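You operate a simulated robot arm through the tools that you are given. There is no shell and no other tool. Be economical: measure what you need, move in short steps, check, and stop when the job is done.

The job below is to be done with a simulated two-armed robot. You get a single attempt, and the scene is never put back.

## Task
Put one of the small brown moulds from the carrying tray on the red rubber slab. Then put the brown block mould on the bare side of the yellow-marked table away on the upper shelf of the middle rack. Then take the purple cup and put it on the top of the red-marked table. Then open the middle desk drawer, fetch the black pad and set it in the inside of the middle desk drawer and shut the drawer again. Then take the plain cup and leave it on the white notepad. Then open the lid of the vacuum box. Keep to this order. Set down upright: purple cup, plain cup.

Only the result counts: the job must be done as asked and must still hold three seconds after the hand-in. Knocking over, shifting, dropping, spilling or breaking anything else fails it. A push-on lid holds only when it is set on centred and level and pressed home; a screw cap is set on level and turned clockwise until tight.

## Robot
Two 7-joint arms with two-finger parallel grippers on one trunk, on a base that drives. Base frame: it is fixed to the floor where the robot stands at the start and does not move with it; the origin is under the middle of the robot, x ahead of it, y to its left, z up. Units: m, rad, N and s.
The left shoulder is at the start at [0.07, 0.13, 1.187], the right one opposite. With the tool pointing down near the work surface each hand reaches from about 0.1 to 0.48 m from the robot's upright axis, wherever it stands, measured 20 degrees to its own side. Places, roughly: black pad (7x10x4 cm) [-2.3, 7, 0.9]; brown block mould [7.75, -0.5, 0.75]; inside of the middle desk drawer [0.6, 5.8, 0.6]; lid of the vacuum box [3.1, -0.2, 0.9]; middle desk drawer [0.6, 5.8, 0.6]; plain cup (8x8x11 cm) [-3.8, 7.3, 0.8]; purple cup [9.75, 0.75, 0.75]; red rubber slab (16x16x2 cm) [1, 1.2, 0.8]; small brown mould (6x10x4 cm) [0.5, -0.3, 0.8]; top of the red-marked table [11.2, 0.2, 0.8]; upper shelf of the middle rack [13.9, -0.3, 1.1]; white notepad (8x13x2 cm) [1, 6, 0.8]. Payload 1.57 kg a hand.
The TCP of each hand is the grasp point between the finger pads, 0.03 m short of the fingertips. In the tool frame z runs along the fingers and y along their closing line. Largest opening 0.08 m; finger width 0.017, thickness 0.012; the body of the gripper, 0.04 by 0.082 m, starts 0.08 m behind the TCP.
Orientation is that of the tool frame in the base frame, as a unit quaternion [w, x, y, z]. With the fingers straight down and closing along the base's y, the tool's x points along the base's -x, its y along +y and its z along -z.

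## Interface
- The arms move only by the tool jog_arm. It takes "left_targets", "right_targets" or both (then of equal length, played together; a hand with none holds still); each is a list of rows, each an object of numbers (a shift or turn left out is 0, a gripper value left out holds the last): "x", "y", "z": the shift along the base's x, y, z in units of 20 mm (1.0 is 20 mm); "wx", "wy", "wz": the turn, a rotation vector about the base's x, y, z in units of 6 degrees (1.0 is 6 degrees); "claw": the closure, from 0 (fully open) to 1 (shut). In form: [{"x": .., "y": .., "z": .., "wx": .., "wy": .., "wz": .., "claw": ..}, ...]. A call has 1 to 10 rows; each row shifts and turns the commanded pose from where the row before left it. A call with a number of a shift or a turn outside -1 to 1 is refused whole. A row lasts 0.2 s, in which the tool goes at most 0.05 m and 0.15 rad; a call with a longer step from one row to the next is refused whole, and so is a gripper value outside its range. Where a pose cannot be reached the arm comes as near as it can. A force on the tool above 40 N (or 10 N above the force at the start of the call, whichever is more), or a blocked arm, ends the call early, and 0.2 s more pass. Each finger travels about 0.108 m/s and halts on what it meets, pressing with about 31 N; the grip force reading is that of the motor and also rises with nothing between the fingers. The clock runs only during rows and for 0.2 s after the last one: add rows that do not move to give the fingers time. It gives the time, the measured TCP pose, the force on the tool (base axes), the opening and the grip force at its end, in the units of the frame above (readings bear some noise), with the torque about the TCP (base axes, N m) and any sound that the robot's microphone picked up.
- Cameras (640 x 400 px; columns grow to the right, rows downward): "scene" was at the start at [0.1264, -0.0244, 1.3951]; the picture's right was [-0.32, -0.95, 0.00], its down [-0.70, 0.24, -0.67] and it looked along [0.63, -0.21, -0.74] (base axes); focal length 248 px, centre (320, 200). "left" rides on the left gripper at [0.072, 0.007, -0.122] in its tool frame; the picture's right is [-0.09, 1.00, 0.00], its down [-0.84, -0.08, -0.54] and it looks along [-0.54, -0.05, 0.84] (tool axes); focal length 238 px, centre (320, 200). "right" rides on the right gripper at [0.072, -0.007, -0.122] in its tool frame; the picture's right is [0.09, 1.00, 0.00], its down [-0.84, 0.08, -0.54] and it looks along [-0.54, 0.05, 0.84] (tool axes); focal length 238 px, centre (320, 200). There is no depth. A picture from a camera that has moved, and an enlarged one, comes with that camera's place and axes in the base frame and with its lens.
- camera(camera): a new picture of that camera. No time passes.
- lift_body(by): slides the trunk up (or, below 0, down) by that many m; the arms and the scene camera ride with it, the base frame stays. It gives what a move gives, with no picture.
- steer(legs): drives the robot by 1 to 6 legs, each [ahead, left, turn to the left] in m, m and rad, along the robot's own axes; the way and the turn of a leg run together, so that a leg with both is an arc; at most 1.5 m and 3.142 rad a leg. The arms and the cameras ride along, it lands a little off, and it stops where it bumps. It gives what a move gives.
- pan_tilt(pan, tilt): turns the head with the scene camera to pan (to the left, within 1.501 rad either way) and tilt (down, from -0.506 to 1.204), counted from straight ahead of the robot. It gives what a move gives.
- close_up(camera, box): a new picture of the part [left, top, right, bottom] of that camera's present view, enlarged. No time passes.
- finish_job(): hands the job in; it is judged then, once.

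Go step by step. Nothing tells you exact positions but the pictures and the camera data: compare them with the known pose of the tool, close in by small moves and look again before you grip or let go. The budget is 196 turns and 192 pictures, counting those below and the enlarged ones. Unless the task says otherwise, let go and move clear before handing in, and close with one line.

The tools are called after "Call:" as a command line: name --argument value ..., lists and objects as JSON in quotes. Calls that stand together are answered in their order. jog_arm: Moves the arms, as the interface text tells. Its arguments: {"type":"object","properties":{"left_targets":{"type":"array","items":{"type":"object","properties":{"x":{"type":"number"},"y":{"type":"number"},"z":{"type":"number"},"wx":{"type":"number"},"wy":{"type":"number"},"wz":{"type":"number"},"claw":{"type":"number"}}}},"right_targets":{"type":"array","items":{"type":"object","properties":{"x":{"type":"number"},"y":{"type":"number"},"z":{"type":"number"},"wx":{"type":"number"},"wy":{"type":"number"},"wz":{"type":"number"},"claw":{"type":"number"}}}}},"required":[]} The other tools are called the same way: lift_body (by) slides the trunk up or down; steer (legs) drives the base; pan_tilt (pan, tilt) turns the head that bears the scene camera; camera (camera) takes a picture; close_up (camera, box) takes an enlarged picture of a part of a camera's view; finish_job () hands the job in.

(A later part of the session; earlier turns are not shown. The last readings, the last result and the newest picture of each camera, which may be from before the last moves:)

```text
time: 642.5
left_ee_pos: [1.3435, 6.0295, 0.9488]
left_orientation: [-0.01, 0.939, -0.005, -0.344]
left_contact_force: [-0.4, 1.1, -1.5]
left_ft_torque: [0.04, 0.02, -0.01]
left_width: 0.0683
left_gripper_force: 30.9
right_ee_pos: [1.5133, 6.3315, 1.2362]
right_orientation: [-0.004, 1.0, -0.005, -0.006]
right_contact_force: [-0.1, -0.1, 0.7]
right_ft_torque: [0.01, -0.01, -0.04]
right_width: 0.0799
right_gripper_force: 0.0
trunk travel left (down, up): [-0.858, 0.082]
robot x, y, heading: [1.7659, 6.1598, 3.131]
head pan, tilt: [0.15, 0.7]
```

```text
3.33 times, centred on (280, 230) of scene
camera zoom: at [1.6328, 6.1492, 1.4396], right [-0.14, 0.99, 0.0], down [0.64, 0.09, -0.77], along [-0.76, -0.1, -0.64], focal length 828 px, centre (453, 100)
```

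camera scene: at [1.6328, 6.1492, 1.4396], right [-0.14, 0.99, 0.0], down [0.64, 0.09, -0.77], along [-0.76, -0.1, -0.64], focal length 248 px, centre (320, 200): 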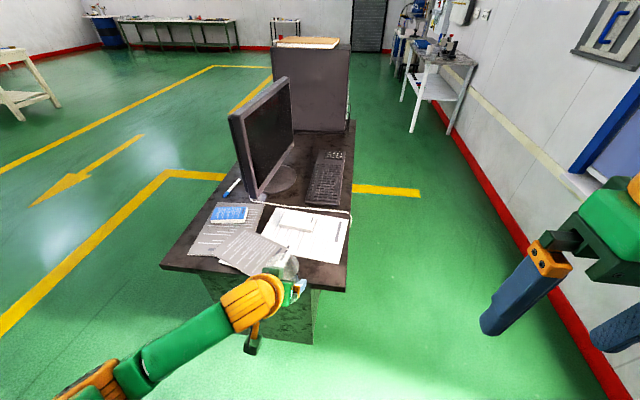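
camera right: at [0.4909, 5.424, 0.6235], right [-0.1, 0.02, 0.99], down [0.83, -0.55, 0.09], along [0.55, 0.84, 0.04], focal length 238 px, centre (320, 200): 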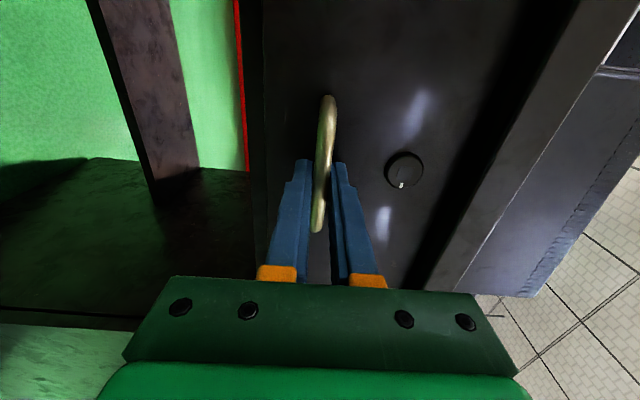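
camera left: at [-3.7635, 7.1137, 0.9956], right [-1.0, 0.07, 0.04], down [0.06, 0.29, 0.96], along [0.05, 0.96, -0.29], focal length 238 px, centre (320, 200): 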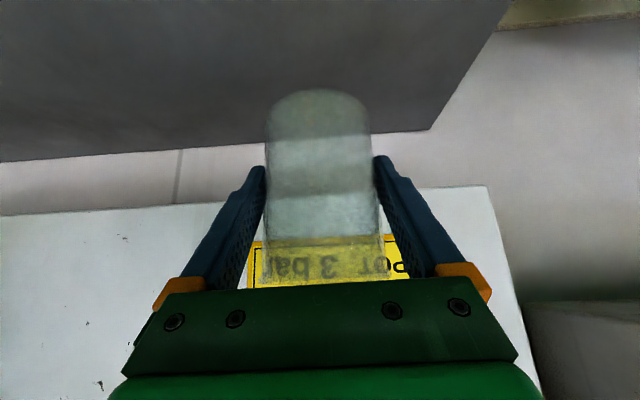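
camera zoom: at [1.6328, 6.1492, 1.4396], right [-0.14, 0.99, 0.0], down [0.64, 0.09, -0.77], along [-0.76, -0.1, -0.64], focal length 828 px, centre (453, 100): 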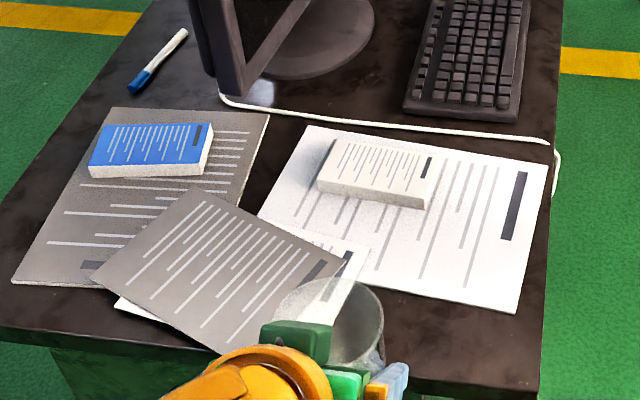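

The white notepad lies at about (0.97, 5.98), long side along y. I'll drive 0.31 forward with the cup above it and check.

Call:
steer --legs '[[0.31, 0.045, 0.01]]'

Call:
camera --camera "left"

Call:
pan_tilt --pan 0.2 --tilt 0.9

Call:
camera --camera "scene"

```text
time: 644.7
left_ee_pos: [1.0318, 5.9829, 0.9507]
left_orientation: [-0.008, 0.939, -0.001, -0.345]
left_contact_force: [-0.4, 0.2, -0.8]
left_ft_torque: [-0.04, 0.0, 0.03]
left_width: 0.0684
left_gripper_force: 30.5
right_ee_pos: [1.2015, 6.2875, 1.2363]
right_orientation: [-0.003, 1.0, -0.002, -0.008]
right_contact_force: [0.1, -0.6, 0.5]
right_ft_torque: [0.02, 0.06, 0.04]
right_width: 0.0799
right_gripper_force: 0.1
trunk travel left (down, up): [-0.858, 0.082]
robot x, y, heading: [1.4509, 6.1156, 3.142]
head pan, tilt: [0.15, 0.7]
```

```text
42 pictures are left
camera left: at [1.1668, 5.9753, 0.9963], right [-0.08, -1.0, 0.04], down [-0.28, 0.07, 0.96], along [-0.96, 0.06, -0.29], focal length 238 px, centre (320, 200)
```

left: 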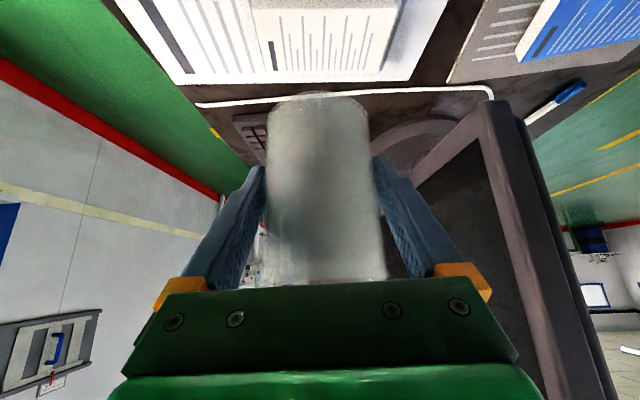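

```text
time: 645.4
left_ee_pos: [1.0312, 5.9812, 0.95]
left_orientation: [-0.009, 0.939, -0.002, -0.344]
left_contact_force: [1.0, -0.8, -0.3]
left_ft_torque: [0.0, -0.04, 0.01]
left_width: 0.0681
left_gripper_force: 30.9
right_ee_pos: [1.2006, 6.2871, 1.2358]
right_orientation: [-0.004, 1.0, -0.002, -0.006]
right_contact_force: [0.3, 0.6, -0.4]
right_ft_torque: [-0.01, 0.0, 0.0]
right_width: 0.0803
right_gripper_force: 0.1
trunk travel left (down, up): [-0.858, 0.082]
robot x, y, heading: [1.454, 6.1179, 3.139]
head pan, tilt: [0.201, 0.901]
```

```text
41 pictures are left
camera scene: at [1.3302, 6.1036, 1.4234], right [-0.19, 0.98, 0.0], down [0.77, 0.15, -0.62], along [-0.61, -0.12, -0.78], focal length 248 px, centre (320, 200)
```

scene: 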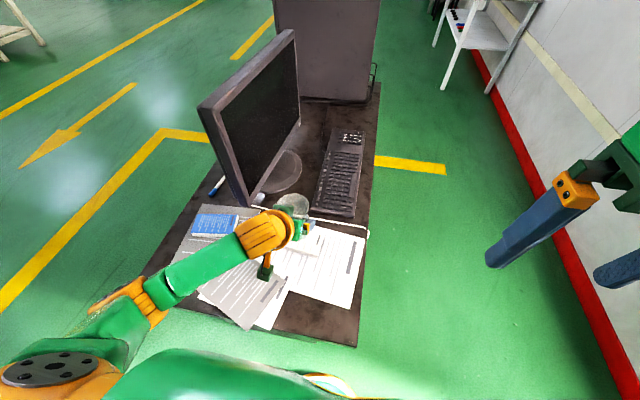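

Consistent: pad spans x 0.93–1.005, y 5.91–6.04, so I'm aiming for (0.970, 5.977). I'll drive 6 cm and lower with the trunk.

Call:
steer --legs '[[0.06, 0.004, 0]]'

Call:
lift_body --by -0.09

Call:
camera --camera "left"

Call:
close_up --camera "scene" --box '[220, 170, 380, 330]'

```text
time: 646.4
left_ee_pos: [0.9774, 5.98, 0.9527]
left_orientation: [-0.008, 0.937, -0.001, -0.349]
left_contact_force: [1.1, -0.5, -0.3]
left_ft_torque: [0.01, 0.02, -0.01]
left_width: 0.0683
left_gripper_force: 30.6
right_ee_pos: [1.1504, 6.284, 1.237]
right_orientation: [-0.005, 1.0, -0.003, -0.01]
right_contact_force: [0.6, 0.3, -0.6]
right_ft_torque: [0.0, 0.05, 0.02]
right_width: 0.0802
right_gripper_force: 0.0
trunk travel left (down, up): [-0.858, 0.082]
robot x, y, heading: [1.3891, 6.1118, 3.135]
head pan, tilt: [0.201, 0.901]
```

```text
time: 647.6
left_ee_pos: [0.9732, 5.9797, 0.8587]
left_orientation: [-0.01, 0.939, -0.002, -0.345]
left_contact_force: [1.1, 0.0, -0.9]
left_ft_torque: [0.0, -0.04, -0.01]
left_width: 0.0682
left_gripper_force: 31.0
right_ee_pos: [1.1422, 6.2846, 1.1455]
right_orientation: [-0.004, 1.0, -0.002, -0.007]
right_contact_force: [-0.5, -0.1, -0.2]
right_ft_torque: [0.02, 0.0, 0.02]
right_width: 0.0798
right_gripper_force: 0.0
trunk travel left (down, up): [-0.768, 0.172]
robot x, y, heading: [1.3913, 6.1165, 3.135]
head pan, tilt: [0.201, 0.901]
```

```text
40 pictures are left
camera left: at [1.1066, 5.9715, 0.9057], right [-0.08, -1.0, 0.04], down [-0.29, 0.07, 0.96], along [-0.95, 0.06, -0.29], focal length 238 px, centre (320, 200)
```

left: 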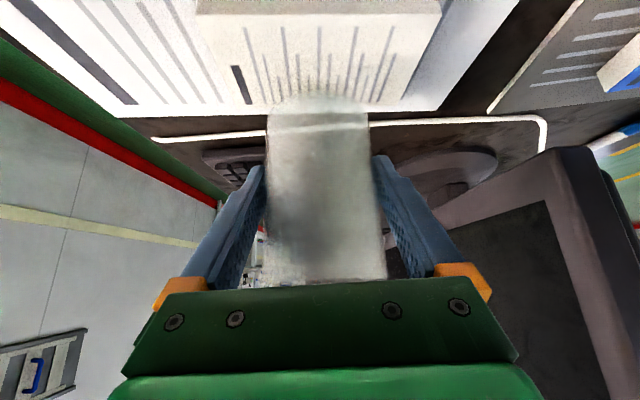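

```text
2.50 times, centred on (300, 250) of scene
camera zoom: at [1.2721, 6.1, 1.3334], right [-0.19, 0.98, 0.0], down [0.77, 0.15, -0.62], along [-0.61, -0.12, -0.78], focal length 621 px, centre (370, 75)
```

zoom: 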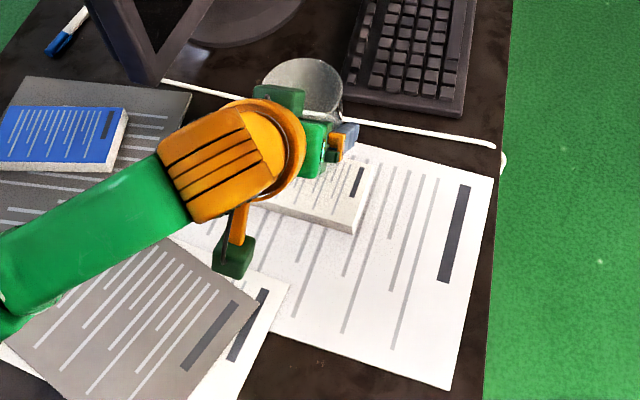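

Cup is centred over the pad (target 0.976, 5.973). Lowering further.

Call:
jog_arm --left_targets '[{"y": -0.3, "x": 0.1}, {}]'

Call:
lift_body --by -0.033

Call:
close_up --camera "left" --box '[180, 40, 460, 180]'

```text
time: 648.2
left_ee_pos: [0.9731, 5.9745, 0.8603]
left_orientation: [-0.009, 0.939, -0.001, -0.344]
left_contact_force: [0.2, -1.0, -0.9]
left_ft_torque: [0.01, 0.05, 0.0]
left_width: 0.068
left_gripper_force: 31.2
right_ee_pos: [1.141, 6.2832, 1.1462]
right_orientation: [-0.004, 1.0, -0.002, -0.007]
right_contact_force: [1.1, 0.6, -0.1]
right_ft_torque: [-0.01, -0.02, 0.0]
right_width: 0.0801
right_gripper_force: 0.0
trunk travel left (down, up): [-0.768, 0.172]
robot x, y, heading: [1.3945, 6.1149, 3.138]
head pan, tilt: [0.201, 0.901]
```

```text
time: 649.0
left_ee_pos: [0.9753, 5.9734, 0.8303]
left_orientation: [-0.008, 0.937, -0.001, -0.348]
left_contact_force: [-3.9, -0.8, 23.4]
left_ft_torque: [-0.02, 0.2, 0.05]
left_width: 0.0682
left_gripper_force: 30.9
right_ee_pos: [1.1448, 6.2859, 1.1131]
right_orientation: [-0.002, 1.0, -0.003, -0.007]
right_contact_force: [0.2, -0.5, -0.3]
right_ft_torque: [0.0, 0.01, 0.01]
right_width: 0.0802
right_gripper_force: 0.1
trunk travel left (down, up): [-0.735, 0.205]
robot x, y, heading: [1.4011, 6.1116, 3.133]
head pan, tilt: [0.201, 0.901]
```

```text
2.29 times, centred on (320, 110) of left
camera zoom: at [1.1102, 5.9667, 0.8749], right [-0.08, -1.0, 0.05], down [-0.28, 0.07, 0.96], along [-0.96, 0.06, -0.28], focal length 545 px, centre (320, 406)
```

zoom: 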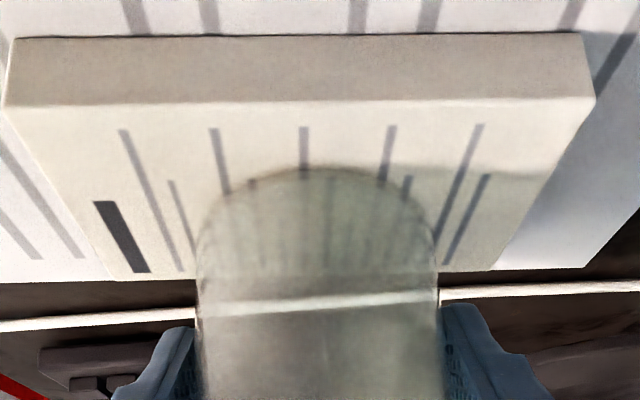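

It has touched down (pad top z ≈ 0.785), but the cup sits ~1 cm too far west on the pad. I'll lift slightly, shift 1 cm east and set down again.

Call:
lift_body --by 0.015

Call:
jog_arm --left_targets '[{"x": 0.5}, {}]'

Call:
lift_body --by -0.009

Call:
close_up --camera "left" --box '[180, 40, 460, 180]'

```text
time: 649.6
left_ee_pos: [0.9758, 5.9736, 0.8409]
left_orientation: [-0.008, 0.939, -0.002, -0.344]
left_contact_force: [-0.4, 0.0, 0.7]
left_ft_torque: [-0.02, -0.01, -0.03]
left_width: 0.0682
left_gripper_force: 30.6
right_ee_pos: [1.1428, 6.2831, 1.1268]
right_orientation: [-0.004, 1.0, -0.001, -0.006]
right_contact_force: [-0.7, -0.2, -0.9]
right_ft_torque: [-0.01, 0.03, 0.0]
right_width: 0.08
right_gripper_force: 0.0
trunk travel left (down, up): [-0.75, 0.19]
robot x, y, heading: [1.3947, 6.113, 3.134]
head pan, tilt: [0.201, 0.901]
```

```text
time: 650.2
left_ee_pos: [0.9841, 5.9735, 0.8429]
left_orientation: [-0.009, 0.939, -0.001, -0.345]
left_contact_force: [0.5, -1.2, -0.3]
left_ft_torque: [0.01, 0.02, 0.02]
left_width: 0.068
left_gripper_force: 30.6
right_ee_pos: [1.1415, 6.2844, 1.1268]
right_orientation: [-0.003, 1.0, -0.002, -0.006]
right_contact_force: [-0.7, 0.6, -0.7]
right_ft_torque: [0.0, 0.03, -0.02]
right_width: 0.0799
right_gripper_force: 0.0
trunk travel left (down, up): [-0.75, 0.19]
robot x, y, heading: [1.3955, 6.1117, 3.135]
head pan, tilt: [0.201, 0.901]
```

```text
time: 650.8
left_ee_pos: [0.9828, 5.9732, 0.8339]
left_orientation: [-0.009, 0.938, -0.001, -0.346]
left_contact_force: [-0.9, 0.0, -0.1]
left_ft_torque: [-0.01, -0.02, -0.01]
left_width: 0.0679
left_gripper_force: 31.3
right_ee_pos: [1.1412, 6.2839, 1.1181]
right_orientation: [-0.004, 1.0, -0.001, -0.007]
right_contact_force: [-0.3, 0.3, -0.2]
right_ft_torque: [0.01, 0.01, 0.02]
right_width: 0.0801
right_gripper_force: 0.0
trunk travel left (down, up): [-0.741, 0.199]
robot x, y, heading: [1.3964, 6.1142, 3.136]
head pan, tilt: [0.201, 0.901]
```

```text
2.29 times, centred on (320, 110) of left
camera zoom: at [1.1182, 5.966, 0.8788], right [-0.08, -1.0, 0.04], down [-0.29, 0.06, 0.96], along [-0.95, 0.06, -0.29], focal length 545 px, centre (320, 406)
```

zoom: 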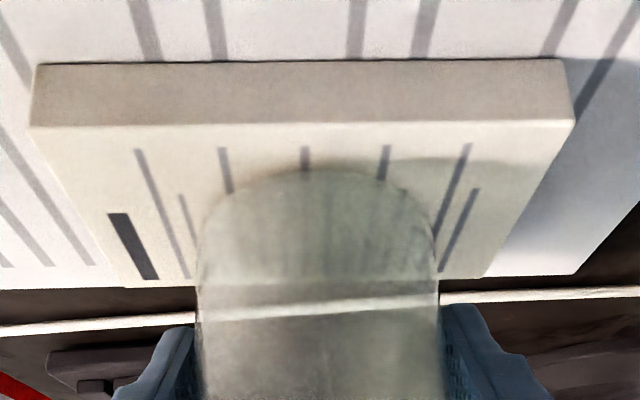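

Nicely centred now. Final lowering in small steps.

Call:
lift_body --by -0.003

Call:
lift_body --by -0.002

```text
time: 651.3
left_ee_pos: [0.9823, 5.9734, 0.8304]
left_orientation: [-0.01, 0.939, -0.001, -0.345]
left_contact_force: [-0.4, -0.5, 1.7]
left_ft_torque: [0.01, 0.11, -0.02]
left_width: 0.0679
left_gripper_force: 31.3
right_ee_pos: [1.1417, 6.2835, 1.1169]
right_orientation: [-0.003, 1.0, -0.002, -0.007]
right_contact_force: [0.4, -0.5, 0.1]
right_ft_torque: [-0.02, 0.0, 0.01]
right_width: 0.08
right_gripper_force: 0.0
trunk travel left (down, up): [-0.738, 0.202]
robot x, y, heading: [1.3965, 6.1137, 3.137]
head pan, tilt: [0.201, 0.901]
```

```text
time: 651.8
left_ee_pos: [0.9826, 5.974, 0.83]
left_orientation: [-0.009, 0.938, 0.0, -0.347]
left_contact_force: [-3.5, -2.4, 14.3]
left_ft_torque: [-0.08, 0.21, 0.01]
left_width: 0.0677
left_gripper_force: 30.6
right_ee_pos: [1.143, 6.2847, 1.1144]
right_orientation: [-0.003, 1.0, -0.001, -0.007]
right_contact_force: [-0.4, -0.1, 0.1]
right_ft_torque: [-0.01, 0.01, -0.03]
right_width: 0.0799
right_gripper_force: 0.1
trunk travel left (down, up): [-0.736, 0.204]
robot x, y, heading: [1.3937, 6.1137, 3.139]
head pan, tilt: [0.201, 0.901]
```

Contact is firm. Releasing and withdrawing along the finger line.

Call:
jog_arm --left_targets '[{"claw": 0}, {}, {}, {}]'

Call:
camera --camera "left"

Call:
jog_arm --left_targets '[{"x": 0.5, "z": 0.58}, {"x": 0.5, "z": 0.58}, {"x": 0.5, "z": 0.58}, {"x": 0.5, "z": 0.58}, {"x": 0.5, "z": 0.58}, {"x": 0.5, "z": 0.58}, {"x": 0.5, "z": 0.58}, {"x": 0.5, "z": 0.58}]'

Call:
camera --camera "left"

```text
time: 652.8
left_ee_pos: [0.9835, 5.9726, 0.8286]
left_orientation: [-0.009, 0.939, -0.001, -0.345]
left_contact_force: [-0.4, -0.3, -1.2]
left_ft_torque: [0.02, -0.01, 0.01]
left_width: 0.0801
left_gripper_force: 0.0
right_ee_pos: [1.1401, 6.2837, 1.1149]
right_orientation: [-0.003, 1.0, -0.002, -0.006]
right_contact_force: [-0.2, 0.4, -0.3]
right_ft_torque: [-0.01, -0.02, 0.03]
right_width: 0.0799
right_gripper_force: 0.1
trunk travel left (down, up): [-0.736, 0.204]
robot x, y, heading: [1.3947, 6.1158, 3.135]
head pan, tilt: [0.201, 0.901]
```

```text
36 pictures are left
camera left: at [1.1184, 5.9661, 0.8739], right [-0.08, -1.0, 0.04], down [-0.29, 0.06, 0.96], along [-0.95, 0.06, -0.29], focal length 238 px, centre (320, 200)
```

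left: 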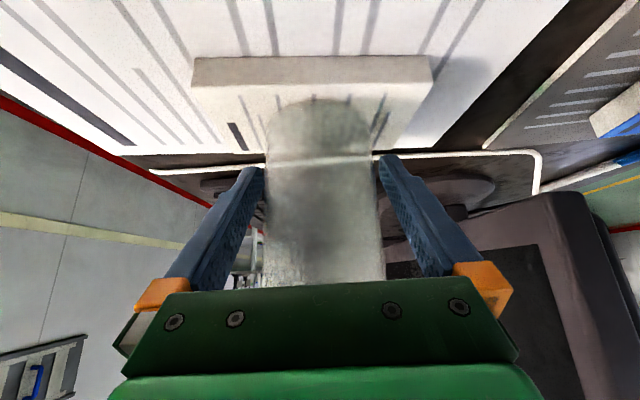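

```text
time: 654.6
left_ee_pos: [1.0228, 5.987, 0.9117]
left_orientation: [-0.009, 0.939, -0.003, -0.345]
left_contact_force: [-0.6, 0.8, -0.4]
left_ft_torque: [-0.02, 0.03, 0.02]
left_width: 0.08
left_gripper_force: 0.1
left hand out of reach, approached as far as the arm can: row 5, 6, 7, 8
right_ee_pos: [1.1401, 6.2823, 1.1145]
right_orientation: [-0.004, 1.0, -0.002, -0.006]
right_contact_force: [0.8, 0.4, 0.0]
right_ft_torque: [-0.01, 0.0, 0.01]
right_width: 0.0802
right_gripper_force: 0.0
trunk travel left (down, up): [-0.736, 0.204]
robot x, y, heading: [1.3921, 6.1125, 3.138]
head pan, tilt: [0.201, 0.901]
```

```text
35 pictures are left
camera left: at [1.1575, 5.9778, 0.9585], right [-0.08, -1.0, 0.04], down [-0.29, 0.07, 0.96], along [-0.95, 0.06, -0.29], focal length 238 px, centre (320, 200)
```

left: 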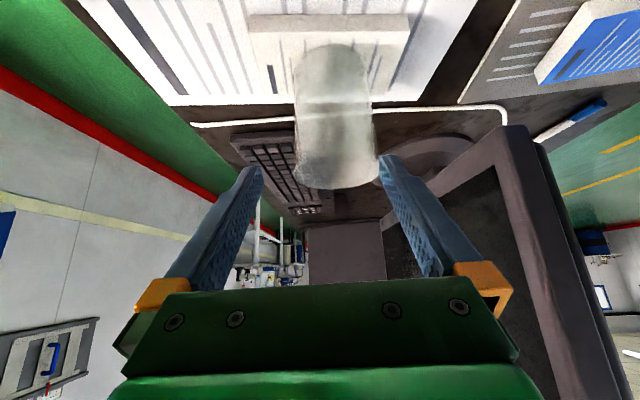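

The cup stands on the pad. I'll raise the trunk and back away.

Call:
lift_body --by 0.08

Call:
steer --legs '[[-0.3, 0, 0]]'

Call:
pan_tilt --pan 0.15 --tilt 0.7

Call:
close_up --camera "scene" --box '[190, 150, 390, 300]'

```text
time: 655.8
left_ee_pos: [1.024, 5.9853, 0.9923]
left_orientation: [-0.009, 0.939, -0.001, -0.345]
left_contact_force: [-0.8, 0.7, 0.2]
left_ft_torque: [-0.01, -0.01, 0.03]
left_width: 0.0801
left_gripper_force: 0.0
right_ee_pos: [1.1409, 6.2835, 1.1933]
right_orientation: [-0.004, 1.0, -0.002, -0.005]
right_contact_force: [0.5, -0.5, -0.3]
right_ft_torque: [0.01, 0.02, -0.01]
right_width: 0.08
right_gripper_force: 0.1
trunk travel left (down, up): [-0.816, 0.124]
robot x, y, heading: [1.3918, 6.1153, 3.133]
head pan, tilt: [0.201, 0.901]
```

```text
time: 657.8
left_ee_pos: [1.3175, 5.9851, 0.9914]
left_orientation: [-0.009, 0.939, -0.002, -0.344]
left_contact_force: [0.3, 0.2, -0.9]
left_ft_torque: [-0.03, -0.01, -0.03]
left_width: 0.08
left_gripper_force: 0.0
right_ee_pos: [1.4345, 6.2817, 1.1939]
right_orientation: [-0.003, 1.0, -0.003, -0.006]
right_contact_force: [-0.5, -0.6, -0.5]
right_ft_torque: [-0.03, -0.03, -0.03]
right_width: 0.0799
right_gripper_force: 0.0
trunk travel left (down, up): [-0.816, 0.124]
robot x, y, heading: [1.6863, 6.1111, 3.134]
head pan, tilt: [0.201, 0.901]
```

```text
time: 658.6
left_ee_pos: [1.3181, 5.9847, 0.9929]
left_orientation: [-0.008, 0.939, -0.001, -0.344]
left_contact_force: [0.2, 0.4, 0.8]
left_ft_torque: [-0.01, 0.0, 0.01]
left_width: 0.0797
left_gripper_force: 0.0
right_ee_pos: [1.4377, 6.2823, 1.1933]
right_orientation: [-0.003, 1.0, -0.002, -0.007]
right_contact_force: [0.8, -0.4, -0.4]
right_ft_torque: [0.0, 0.0, 0.0]
right_width: 0.08
right_gripper_force: 0.0
trunk travel left (down, up): [-0.816, 0.124]
robot x, y, heading: [1.6868, 6.1101, 3.134]
head pan, tilt: [0.15, 0.7]
```

```text
2.67 times, centred on (290, 225) of scene
camera zoom: at [1.5576, 6.101, 1.3975], right [-0.14, 0.99, 0.0], down [0.64, 0.09, -0.76], along [-0.76, -0.11, -0.64], focal length 662 px, centre (400, 133)
```

zoom: 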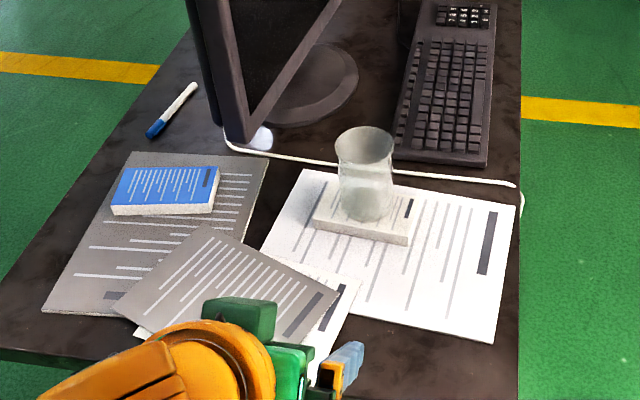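

The plain cup stands upright on the notepad. Next is the vacuum box: I'll restore the left hand and drive south between the tables.

Call:
jog_arm --left_targets '[{"wy": -1}, {"wy": -1}, {"wy": -1}, {"wy": -1}, {"wy": -1}, {"wy": -1}, {"wy": -0.7}, {}]'

Call:
steer --legs '[[-0.25, 0, 0], [0, 0, 1.578], [1.5, 0, 0], [1.5, 0, 0], [1.3, 0, 0]]'

Call:
pan_tilt --pan 0.4 --tilt 0.4

Call:
camera --camera "scene"

```text
time: 660.4
left_ee_pos: [1.3188, 5.9851, 0.9941]
left_orientation: [-0.01, 1.0, 0.002, -0.001]
left_contact_force: [-0.3, 0.2, 0.4]
left_ft_torque: [0.01, -0.01, -0.02]
left_width: 0.08
left_gripper_force: 0.1
right_ee_pos: [1.4372, 6.2824, 1.1945]
right_orientation: [-0.003, 1.0, -0.003, -0.006]
right_contact_force: [-0.1, -0.5, -0.4]
right_ft_torque: [0.01, 0.02, -0.01]
right_width: 0.0801
right_gripper_force: 0.1
trunk travel left (down, up): [-0.816, 0.124]
robot x, y, heading: [1.6897, 6.1114, 3.14]
head pan, tilt: [0.15, 0.7]
```

```text
time: 686.0
left_ee_pos: [2.2866, 1.5084, 0.9931]
left_orientation: [-0.005, 0.685, 0.729, -0.007]
left_contact_force: [0.0, 0.7, -0.1]
left_ft_torque: [0.0, -0.01, 0.01]
left_width: 0.0799
left_gripper_force: 0.0
right_ee_pos: [1.9812, 1.6102, 1.1937]
right_orientation: [0.003, 0.687, 0.727, -0.007]
right_contact_force: [-0.7, 0.5, 0.3]
right_ft_torque: [-0.01, 0.01, 0.01]
right_width: 0.0802
right_gripper_force: 0.1
trunk travel left (down, up): [-0.816, 0.124]
robot x, y, heading: [2.1358, 1.8701, -1.512]
head pan, tilt: [0.15, 0.7]
```

```text
time: 686.8
left_ee_pos: [2.2866, 1.5081, 0.9926]
left_orientation: [-0.005, 0.685, 0.729, -0.006]
left_contact_force: [0.4, -0.2, -0.1]
left_ft_torque: [0.01, 0.01, -0.01]
left_width: 0.0799
left_gripper_force: 0.0
right_ee_pos: [1.9819, 1.6089, 1.1935]
right_orientation: [0.002, 0.686, 0.727, -0.006]
right_contact_force: [0.1, 0.2, -0.3]
right_ft_torque: [0.0, -0.04, 0.03]
right_width: 0.08
right_gripper_force: 0.1
trunk travel left (down, up): [-0.816, 0.124]
robot x, y, heading: [2.1365, 1.8711, -1.514]
head pan, tilt: [0.4, 0.4]
```

```text
33 pictures are left
camera scene: at [2.1812, 1.7388, 1.4243], right [-0.9, -0.44, 0.0], down [-0.17, 0.35, -0.92], along [0.4, -0.83, -0.39], focal length 248 px, centre (320, 200)
```

scene: 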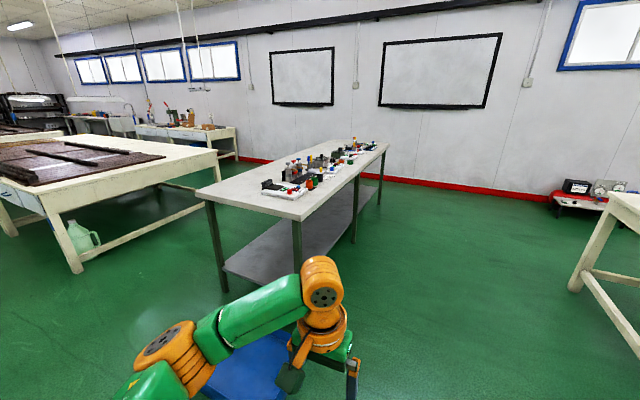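

The table's west edge is at x ≈ 2.75. I'll go south alongside it, turn to face it, and look at the vacuum box.

Call:
steer --legs '[[1.0, -0.08, 0], [0.95, -0.08, 0], [0, 0, 1.512]]'

Call:
pan_tilt --pan 0.0 --tilt 0.55

Call:
camera --camera "scene"

```text
time: 700.3
left_ee_pos: [2.4604, 0.0484, 0.9927]
left_orientation: [0.001, -0.006, 1.0, -0.009]
left_contact_force: [0.6, -1.1, -0.2]
left_ft_torque: [-0.01, 0.03, -0.04]
left_width: 0.0803
left_gripper_force: 0.0
right_ee_pos: [2.3436, -0.2495, 1.194]
right_orientation: [0.006, -0.001, 1.0, -0.004]
right_contact_force: [-0.1, 0.6, 0.6]
right_ft_torque: [0.0, 0.02, 0.0]
right_width: 0.0799
right_gripper_force: 0.1
trunk travel left (down, up): [-0.816, 0.124]
robot x, y, heading: [2.0883, -0.0835, -0.002]
head pan, tilt: [0.4, 0.4]
```

```text
time: 701.2
left_ee_pos: [2.4602, 0.0478, 0.9927]
left_orientation: [0.001, -0.005, 1.0, -0.009]
left_contact_force: [0.4, 0.3, 0.0]
left_ft_torque: [0.01, -0.02, 0.02]
left_width: 0.0801
left_gripper_force: 0.1
right_ee_pos: [2.3428, -0.2502, 1.1943]
right_orientation: [0.006, -0.001, 1.0, -0.004]
right_contact_force: [-0.5, 0.9, 0.9]
right_ft_torque: [0.0, -0.02, 0.02]
right_width: 0.0801
right_gripper_force: 0.0
trunk travel left (down, up): [-0.816, 0.124]
robot x, y, heading: [2.0883, -0.0812, 0.002]
head pan, tilt: [0.0, 0.55]
```

```text
32 pictures are left
camera scene: at [2.2306, -0.0808, 1.4107], right [0.0, -1.0, 0.0], down [-0.52, 0.0, -0.85], along [0.85, 0.0, -0.52], focal length 248 px, centre (320, 200)
```

scene: 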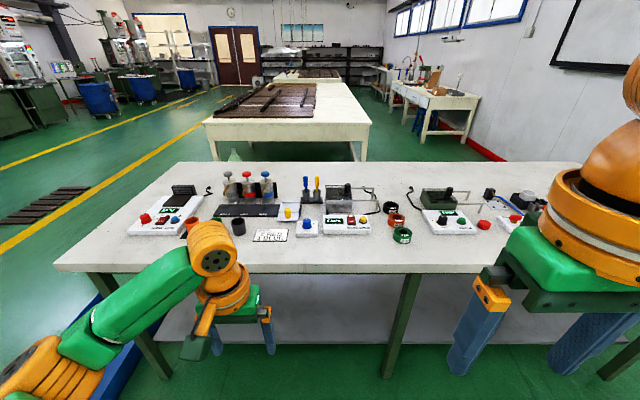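

Call:
close_up --camera "scene" --box '[290, 165, 430, 255]'

```text
4.44 times, centred on (360, 210) of scene
camera zoom: at [2.2306, -0.0808, 1.4107], right [0.0, -1.0, 0.0], down [-0.52, 0.0, -0.85], along [0.85, 0.0, -0.52], focal length 1104 px, centre (142, 156)
```

zoom: 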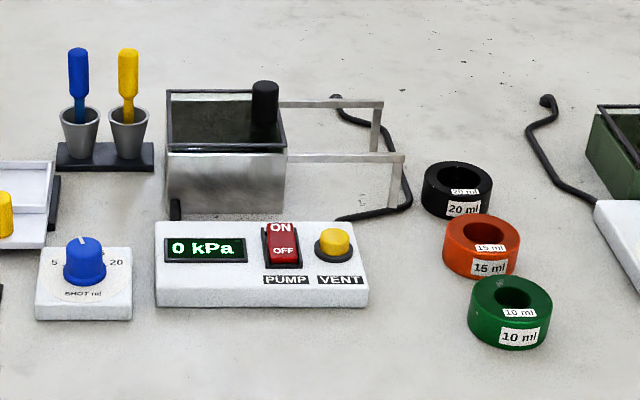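

The lid has a black knob and side rails: it slides toward −y. I'll pitch the right hand 60° forward to grip the knob, and tuck the left hand up and back.

Call:
jog_arm --right_targets '[{"wy": -1, "x": 0.5}, {"wy": -1, "x": 0.5}, {"wy": -1, "x": 0.5}, {"wy": -1, "x": 0.5}, {"wy": -1, "x": 0.5}, {"wy": -1, "x": 0.5}, {"wy": -1, "x": 0.5}, {"wy": -1, "x": 0.5}, {"wy": -1, "x": 0.5}, {"wy": -1, "x": 0.5}]' --left_targets '[{"z": 1}, {"z": 1}, {"z": 1}, {"z": 1}, {"z": 1}, {"z": 1, "x": -0.5}, {"z": 1, "x": -0.5}, {"z": 1, "x": -0.5}, {"x": -1}, {"x": -1}]'

Call:
steer --legs '[[0.3, 0.03, 0]]'

Call:
camera --camera "right"

Call:
camera --camera "scene"

```text
time: 703.4
left_ee_pos: [2.3898, 0.0492, 1.1526]
left_orientation: [0.001, -0.005, 1.0, -0.01]
left_contact_force: [0.2, 0.5, -0.1]
left_ft_torque: [0.02, 0.04, 0.0]
left_width: 0.0801
left_gripper_force: 0.0
right_ee_pos: [2.4542, -0.247, 1.2076]
right_orientation: [0.505, 0.0, 0.863, -0.003]
right_contact_force: [-0.3, -0.2, 0.0]
right_ft_torque: [-0.02, 0.0, -0.02]
right_width: 0.08
right_gripper_force: 0.0
right hand out of reach, approached as far as the arm can: row 10
trunk travel left (down, up): [-0.816, 0.124]
robot x, y, heading: [2.0904, -0.081, 0.003]
head pan, tilt: [0.0, 0.55]
```

```text
time: 705.4
left_ee_pos: [2.6877, 0.0786, 1.1524]
left_orientation: [0.002, -0.004, 1.0, -0.008]
left_contact_force: [-0.5, -0.3, 0.6]
left_ft_torque: [-0.02, -0.06, -0.02]
left_width: 0.0803
left_gripper_force: 0.2
right_ee_pos: [2.7526, -0.2171, 1.2102]
right_orientation: [0.505, 0.0, 0.863, -0.003]
right_contact_force: [0.5, -0.5, 0.0]
right_ft_torque: [0.04, -0.04, -0.01]
right_width: 0.0799
right_gripper_force: 0.1
trunk travel left (down, up): [-0.816, 0.124]
robot x, y, heading: [2.3947, -0.0523, -0.002]
head pan, tilt: [0.0, 0.55]
```

```text
30 pictures are left
camera right: at [2.6105, -0.2245, 1.2063], right [-0.04, 1.0, -0.09], down [-0.06, 0.08, 0.99], along [1.0, 0.05, 0.06], focal length 238 px, centre (320, 200)
```

right: 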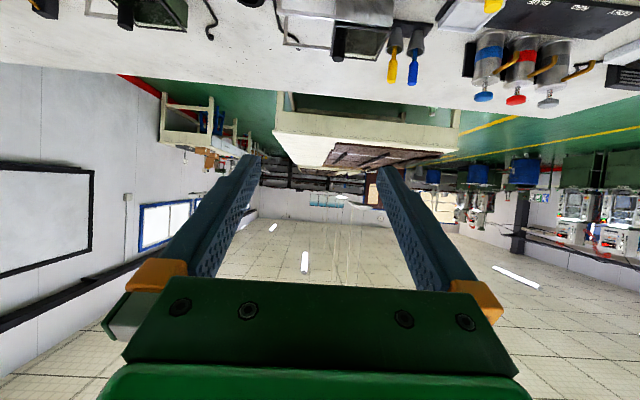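

```text
29 pictures are left
camera scene: at [2.5289, -0.051, 1.411], right [0.0, -1.0, 0.0], down [-0.52, 0.0, -0.85], along [0.85, 0.0, -0.52], focal length 248 px, centre (320, 200)
```

scene: 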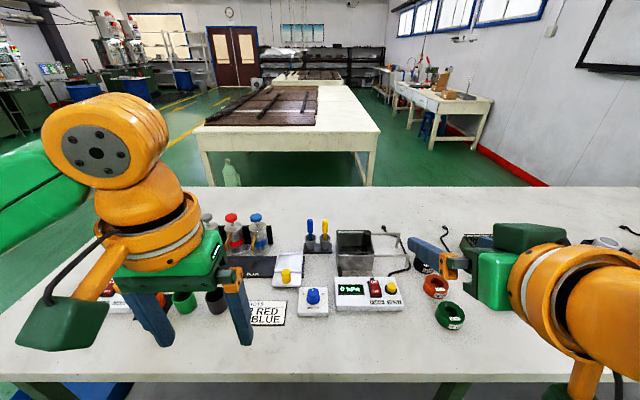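

Call:
close_up --camera "scene" --box '[310, 210, 450, 310]'

Call:
close_up --camera "right" --box '[260, 0, 460, 100]'

```text
4.00 times, centred on (380, 260) of scene
camera zoom: at [2.5289, -0.051, 1.411], right [0.0, -1.0, 0.0], down [-0.52, 0.0, -0.85], along [0.85, 0.0, -0.52], focal length 994 px, centre (80, -40)
```

zoom: 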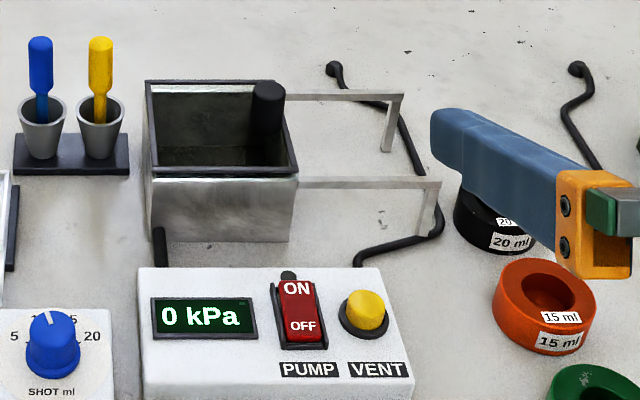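

```text
3.20 times, centred on (360, 50) of right
camera zoom: at [2.6105, -0.2245, 1.2063], right [-0.04, 1.0, -0.09], down [-0.06, 0.08, 0.99], along [1.0, 0.05, 0.06], focal length 763 px, centre (192, 680)
```

zoom: 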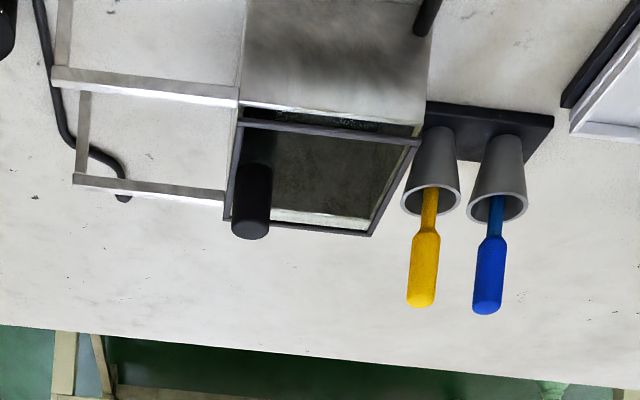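

The knob is at about (3.075, -0.186), top z ≈ 0.965. I'll lift the left hand more, drive in 0.16 and lower the trunk 0.2.

Call:
jog_arm --left_targets '[{"z": 1}, {"z": 1}, {"z": 1}, {"z": 1}, {"z": 1}, {"z": 1}]'

Call:
steer --legs '[[0.16, 0.02, 0]]'

Call:
lift_body --by -0.17

Call:
jog_arm --right_targets '[{"x": 0.6}, {"x": 0.6}, {"x": 0.6}, {"x": 0.6}, {}]'

Call:
camera --camera "right"

Call:
camera --camera "scene"

```text
time: 706.8
left_ee_pos: [2.6888, 0.0764, 1.2717]
left_orientation: [0.002, -0.005, 1.0, -0.009]
left_contact_force: [-0.7, 0.0, 0.1]
left_ft_torque: [0.01, -0.01, 0.02]
left_width: 0.0797
left_gripper_force: 0.0
right_ee_pos: [2.7535, -0.2192, 1.2072]
right_orientation: [0.504, 0.001, 0.863, -0.003]
right_contact_force: [-0.1, -0.5, 0.2]
right_ft_torque: [0.01, -0.01, 0.01]
right_width: 0.0804
right_gripper_force: 0.1
trunk travel left (down, up): [-0.816, 0.124]
robot x, y, heading: [2.3922, -0.051, -0.0]
head pan, tilt: [0.0, 0.55]
```

```text
time: 708.2
left_ee_pos: [2.8464, 0.0974, 1.2726]
left_orientation: [0.002, -0.003, 1.0, -0.009]
left_contact_force: [-0.3, 0.7, -0.2]
left_ft_torque: [-0.02, -0.02, 0.02]
left_width: 0.0799
left_gripper_force: 0.1
right_ee_pos: [2.9098, -0.1999, 1.2093]
right_orientation: [0.506, 0.001, 0.863, -0.003]
right_contact_force: [-0.3, 0.0, 0.1]
right_ft_torque: [0.0, -0.03, 0.01]
right_width: 0.0801
right_gripper_force: 0.0
trunk travel left (down, up): [-0.816, 0.124]
robot x, y, heading: [2.5513, -0.0332, -0.0]
head pan, tilt: [0.0, 0.55]
```

```text
time: 710.2
left_ee_pos: [2.8502, 0.0985, 1.1018]
left_orientation: [0.001, -0.004, 1.0, -0.009]
left_contact_force: [-0.4, 0.3, -0.7]
left_ft_torque: [0.0, -0.02, 0.0]
left_width: 0.08
left_gripper_force: 0.0
right_ee_pos: [2.9127, -0.1982, 1.0376]
right_orientation: [0.505, 0.001, 0.863, -0.004]
right_contact_force: [-0.3, -0.3, 0.0]
right_ft_torque: [0.01, 0.01, -0.03]
right_width: 0.0799
right_gripper_force: 0.1
trunk travel left (down, up): [-0.646, 0.294]
robot x, y, heading: [2.5482, -0.0326, 0.004]
head pan, tilt: [0.0, 0.55]
```

```text
time: 711.4
left_ee_pos: [2.85, 0.0971, 1.1018]
left_orientation: [0.001, -0.004, 1.0, -0.008]
left_contact_force: [0.1, 0.1, 0.3]
left_ft_torque: [-0.01, 0.01, -0.03]
left_width: 0.08
left_gripper_force: 0.2
right_ee_pos: [2.9604, -0.197, 1.037]
right_orientation: [0.504, 0.001, 0.864, -0.004]
right_contact_force: [0.2, -0.1, 0.8]
right_ft_torque: [0.01, -0.02, 0.02]
right_width: 0.0802
right_gripper_force: 0.0
trunk travel left (down, up): [-0.646, 0.294]
robot x, y, heading: [2.5489, -0.0317, -0.004]
head pan, tilt: [0.0, 0.55]
```

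```text
26 pictures are left
camera right: at [2.8189, -0.204, 1.0358], right [-0.04, 1.0, -0.09], down [-0.06, 0.08, 0.99], along [1.0, 0.04, 0.06], focal length 238 px, centre (320, 200)
```

right: 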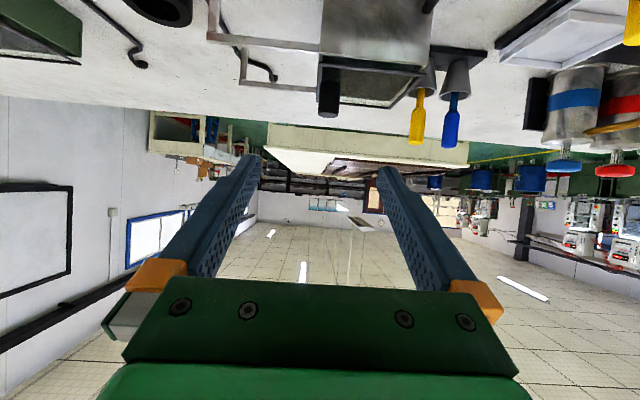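

```text
25 pictures are left
camera scene: at [2.6905, -0.0308, 1.2407], right [0.0, -1.0, 0.0], down [-0.52, 0.0, -0.85], along [0.85, 0.0, -0.52], focal length 248 px, centre (320, 200)
```

scene: 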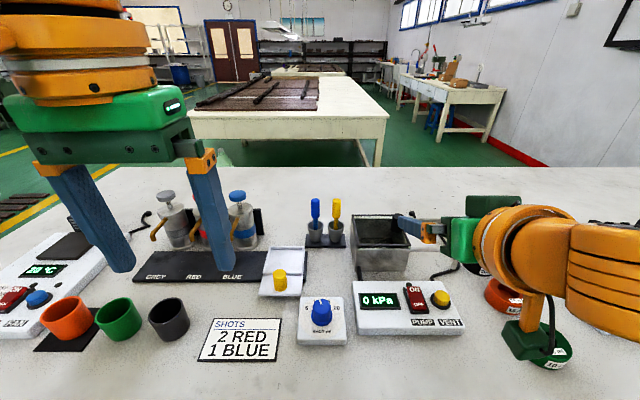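

The knob is aligned at y ≈ -0.190. I'll advance along the finger direction toward it.

Call:
jog_arm --right_targets '[{"y": 0.3, "z": -0.8}, {"x": 0.8, "z": -0.5}, {"x": 0.8, "z": -0.5}, {"x": 0.8, "z": -0.5}, {"x": 0.8, "z": -0.5}, {}]'

Call:
camera --camera "right"

```text
time: 712.8
left_ee_pos: [2.8491, 0.0983, 1.1014]
left_orientation: [0.001, -0.005, 1.0, -0.009]
left_contact_force: [-0.6, 0.3, 0.7]
left_ft_torque: [-0.01, -0.03, 0.03]
left_width: 0.08
left_gripper_force: 0.0
right_ee_pos: [3.0253, -0.1919, 0.9813]
right_orientation: [0.504, 0.0, 0.863, -0.004]
right_contact_force: [-0.3, 0.6, 0.1]
right_ft_torque: [0.03, -0.03, 0.0]
right_width: 0.0802
right_gripper_force: 0.1
trunk travel left (down, up): [-0.646, 0.294]
robot x, y, heading: [2.5483, -0.0334, -0.002]
head pan, tilt: [0.0, 0.55]
```

```text
24 pictures are left
camera right: at [2.8825, -0.1972, 0.9802], right [-0.04, 1.0, -0.09], down [-0.06, 0.08, 0.99], along [1.0, 0.04, 0.06], focal length 238 px, centre (320, 200)
```

right: 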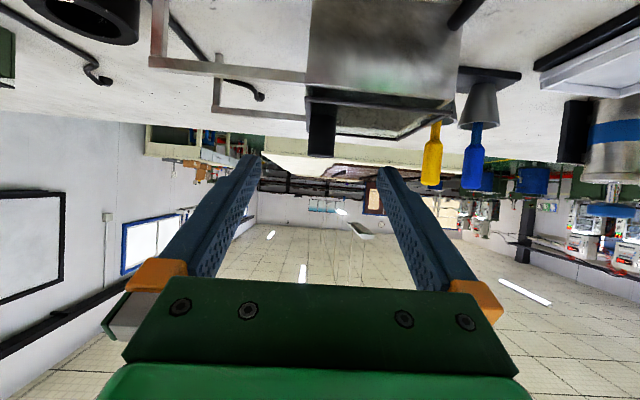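

Call:
jog_arm --right_targets '[{"x": 0.8, "z": -0.5, "y": 0.05}, {"x": 0.8, "z": -0.5}, {"x": 0.8, "z": -0.5}, {}]'

Call:
camera --camera "right"

Call:
close_up --camera "scene" --box '[320, 180, 480, 300]'

```text
time: 713.8
left_ee_pos: [2.8499, 0.1004, 1.1012]
left_orientation: [0.001, -0.004, 1.0, -0.01]
left_contact_force: [-0.1, 0.0, -0.4]
left_ft_torque: [0.02, 0.04, -0.01]
left_width: 0.08
left_gripper_force: 0.0
right_ee_pos: [3.075, -0.1908, 0.952]
right_orientation: [0.504, 0.001, 0.863, -0.004]
right_contact_force: [-0.5, 0.1, -0.1]
right_ft_torque: [-0.02, -0.04, -0.04]
right_width: 0.0801
right_gripper_force: 0.1
trunk travel left (down, up): [-0.646, 0.294]
robot x, y, heading: [2.5504, -0.0282, -0.004]
head pan, tilt: [0.0, 0.55]
```

```text
23 pictures are left
camera right: at [2.933, -0.1968, 0.9504], right [-0.04, 1.0, -0.09], down [-0.06, 0.08, 0.99], along [1.0, 0.05, 0.06], focal length 238 px, centre (320, 200)
```

right: 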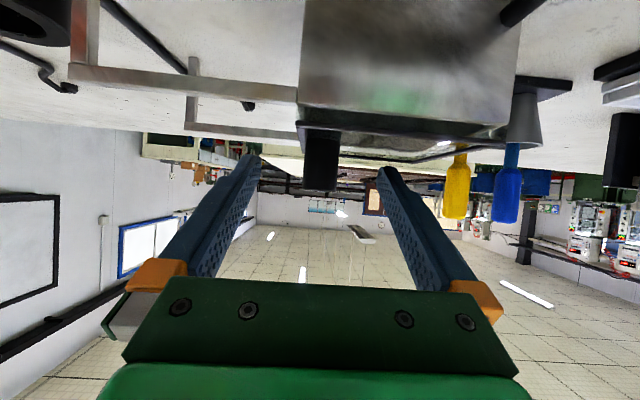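

```text
3.33 times, centred on (400, 240) of scene
camera zoom: at [2.6905, -0.0307, 1.2407], right [0.0, -1.0, 0.0], down [-0.52, 0.0, -0.85], along [0.85, 0.0, -0.52], focal length 828 px, centre (53, 67)
```

zoom: 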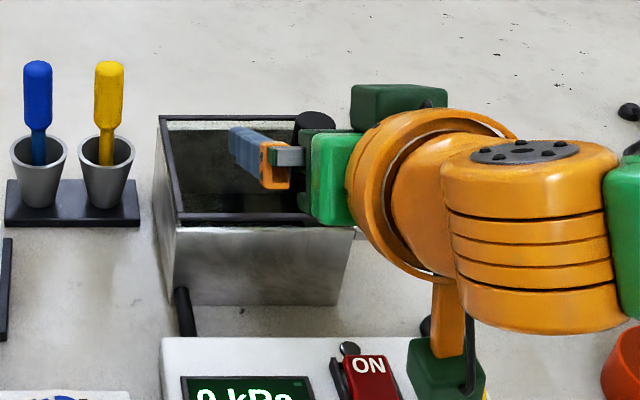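

The knob is near the fingertips. I'll advance 1 cm and lower 7 mm, then grip it.

Call:
jog_arm --right_targets '[{"x": 0.5, "z": -0.35}, {}, {"claw": 1}, {"claw": 1}, {"claw": 1}, {"claw": 1}]'

Call:
camera --camera "right"

```text
time: 715.2
left_ee_pos: [2.848, 0.0983, 1.1017]
left_orientation: [0.001, -0.004, 1.0, -0.009]
left_contact_force: [0.0, 0.3, 0.0]
left_ft_torque: [-0.03, 0.01, -0.01]
left_width: 0.0797
left_gripper_force: 0.0
right_ee_pos: [3.0834, -0.1906, 0.9453]
right_orientation: [0.505, 0.001, 0.863, -0.004]
right_contact_force: [-0.7, 0.5, 0.1]
right_ft_torque: [0.86, 0.09, 0.02]
right_width: 0.0234
right_gripper_force: 35.5
trunk travel left (down, up): [-0.646, 0.294]
robot x, y, heading: [2.548, -0.0268, -0.002]
head pan, tilt: [0.0, 0.55]
```

```text
21 pictures are left
camera right: at [2.9426, -0.1966, 0.9434], right [-0.04, 1.0, -0.08], down [-0.06, 0.08, 0.99], along [1.0, 0.04, 0.06], focal length 238 px, centre (320, 200)
```

right: 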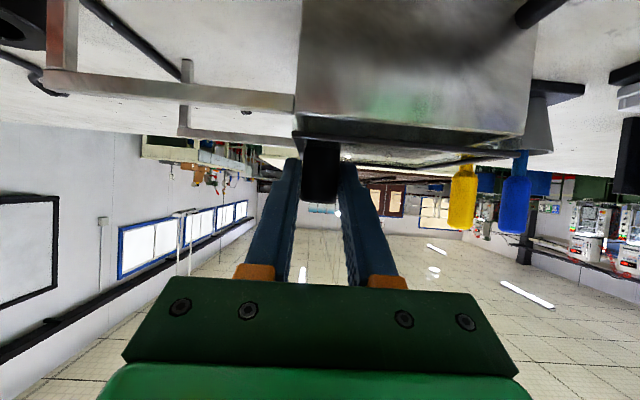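

Knob gripped (23 mm). I'll slide it toward −y along the rails, gently at first.

Call:
jog_arm --right_targets '[{"y": -0.3}, {"y": -0.3}, {"y": -0.4}, {}]'

Call:
close_up --camera "scene" --box '[320, 180, 480, 300]'

```text
time: 716.2
left_ee_pos: [2.8517, 0.0983, 1.1009]
left_orientation: [0.0, -0.003, 1.0, -0.009]
left_contact_force: [0.4, -0.4, 0.1]
left_ft_torque: [-0.04, 0.01, 0.01]
left_width: 0.0799
left_gripper_force: 0.2
right_ee_pos: [3.0842, -0.211, 0.9449]
right_orientation: [0.505, 0.001, 0.863, -0.004]
right_contact_force: [8.0, -1.1, 7.8]
right_ft_torque: [0.66, -0.36, -0.02]
right_width: 0.0236
right_gripper_force: 35.6
trunk travel left (down, up): [-0.646, 0.294]
robot x, y, heading: [2.5512, -0.0273, -0.002]
head pan, tilt: [0.0, 0.55]
```

```text
3.33 times, centred on (400, 240) of scene
camera zoom: at [2.6919, -0.0307, 1.2407], right [0.0, -1.0, 0.0], down [-0.52, 0.0, -0.85], along [0.85, 0.0, -0.52], focal length 828 px, centre (53, 67)
```

zoom: 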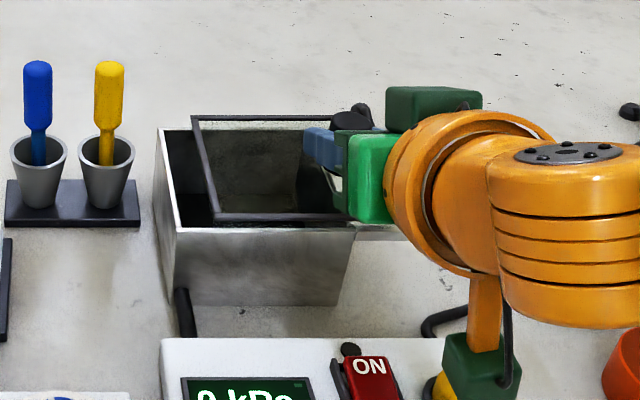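

The lid slides and the box stays put. I'll check clearance between my wrist camera and the yellow button before continuing.

Call:
close_up --camera "scene" --box '[390, 230, 490, 330]'

```text
4.00 times, centred on (440, 280) of scene
camera zoom: at [2.6919, -0.0307, 1.2407], right [0.0, -1.0, 0.0], down [-0.52, 0.0, -0.85], along [0.85, 0.0, -0.52], focal length 994 px, centre (-160, -120)
```

zoom: 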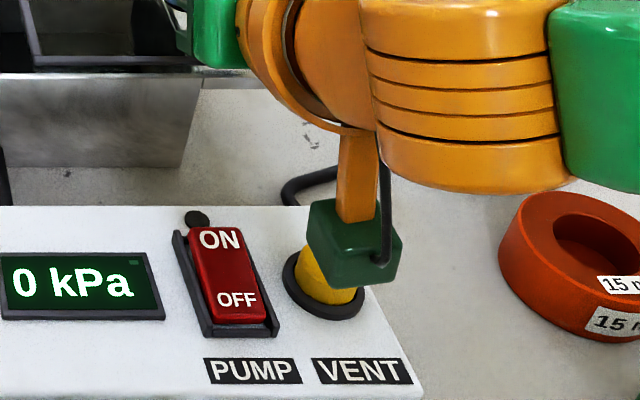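

The camera housing is very close to the VENT button. I'll reduce the pitch by ~10° about the grip to lift the housing, before sliding on.

Call:
jog_arm --right_targets '[{"wy": 0.6, "z": 0.1}, {"wy": 0.6, "z": 0.1}, {"wy": 0.6, "z": 0.1}, {}]'

Call:
close_up --camera "scene" --box '[330, 190, 490, 330]'

```text
time: 717.2
left_ee_pos: [2.852, 0.097, 1.1004]
left_orientation: [0.0, -0.005, 1.0, -0.009]
left_contact_force: [-0.8, -1.2, 0.7]
left_ft_torque: [0.04, -0.01, 0.03]
left_width: 0.0802
left_gripper_force: 0.0
right_ee_pos: [3.0854, -0.2125, 0.9483]
right_orientation: [0.419, 0.001, 0.908, -0.003]
right_contact_force: [-0.9, 0.8, -9.5]
right_ft_torque: [0.95, 0.17, 0.04]
right_width: 0.0237
right_gripper_force: 36.1
trunk travel left (down, up): [-0.646, 0.294]
robot x, y, heading: [2.548, -0.0367, 0.004]
head pan, tilt: [0.0, 0.55]
```

```text
2.86 times, centred on (410, 260) of scene
camera zoom: at [2.6931, -0.0321, 1.2402], right [0.0, -1.0, 0.0], down [-0.52, 0.0, -0.85], along [0.85, 0.0, -0.52], focal length 710 px, centre (63, 29)
```

zoom: 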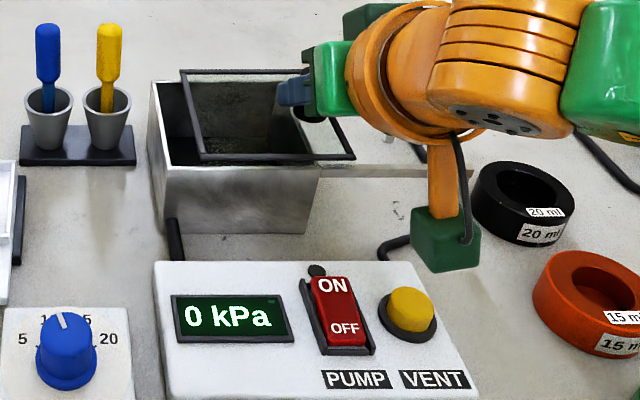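

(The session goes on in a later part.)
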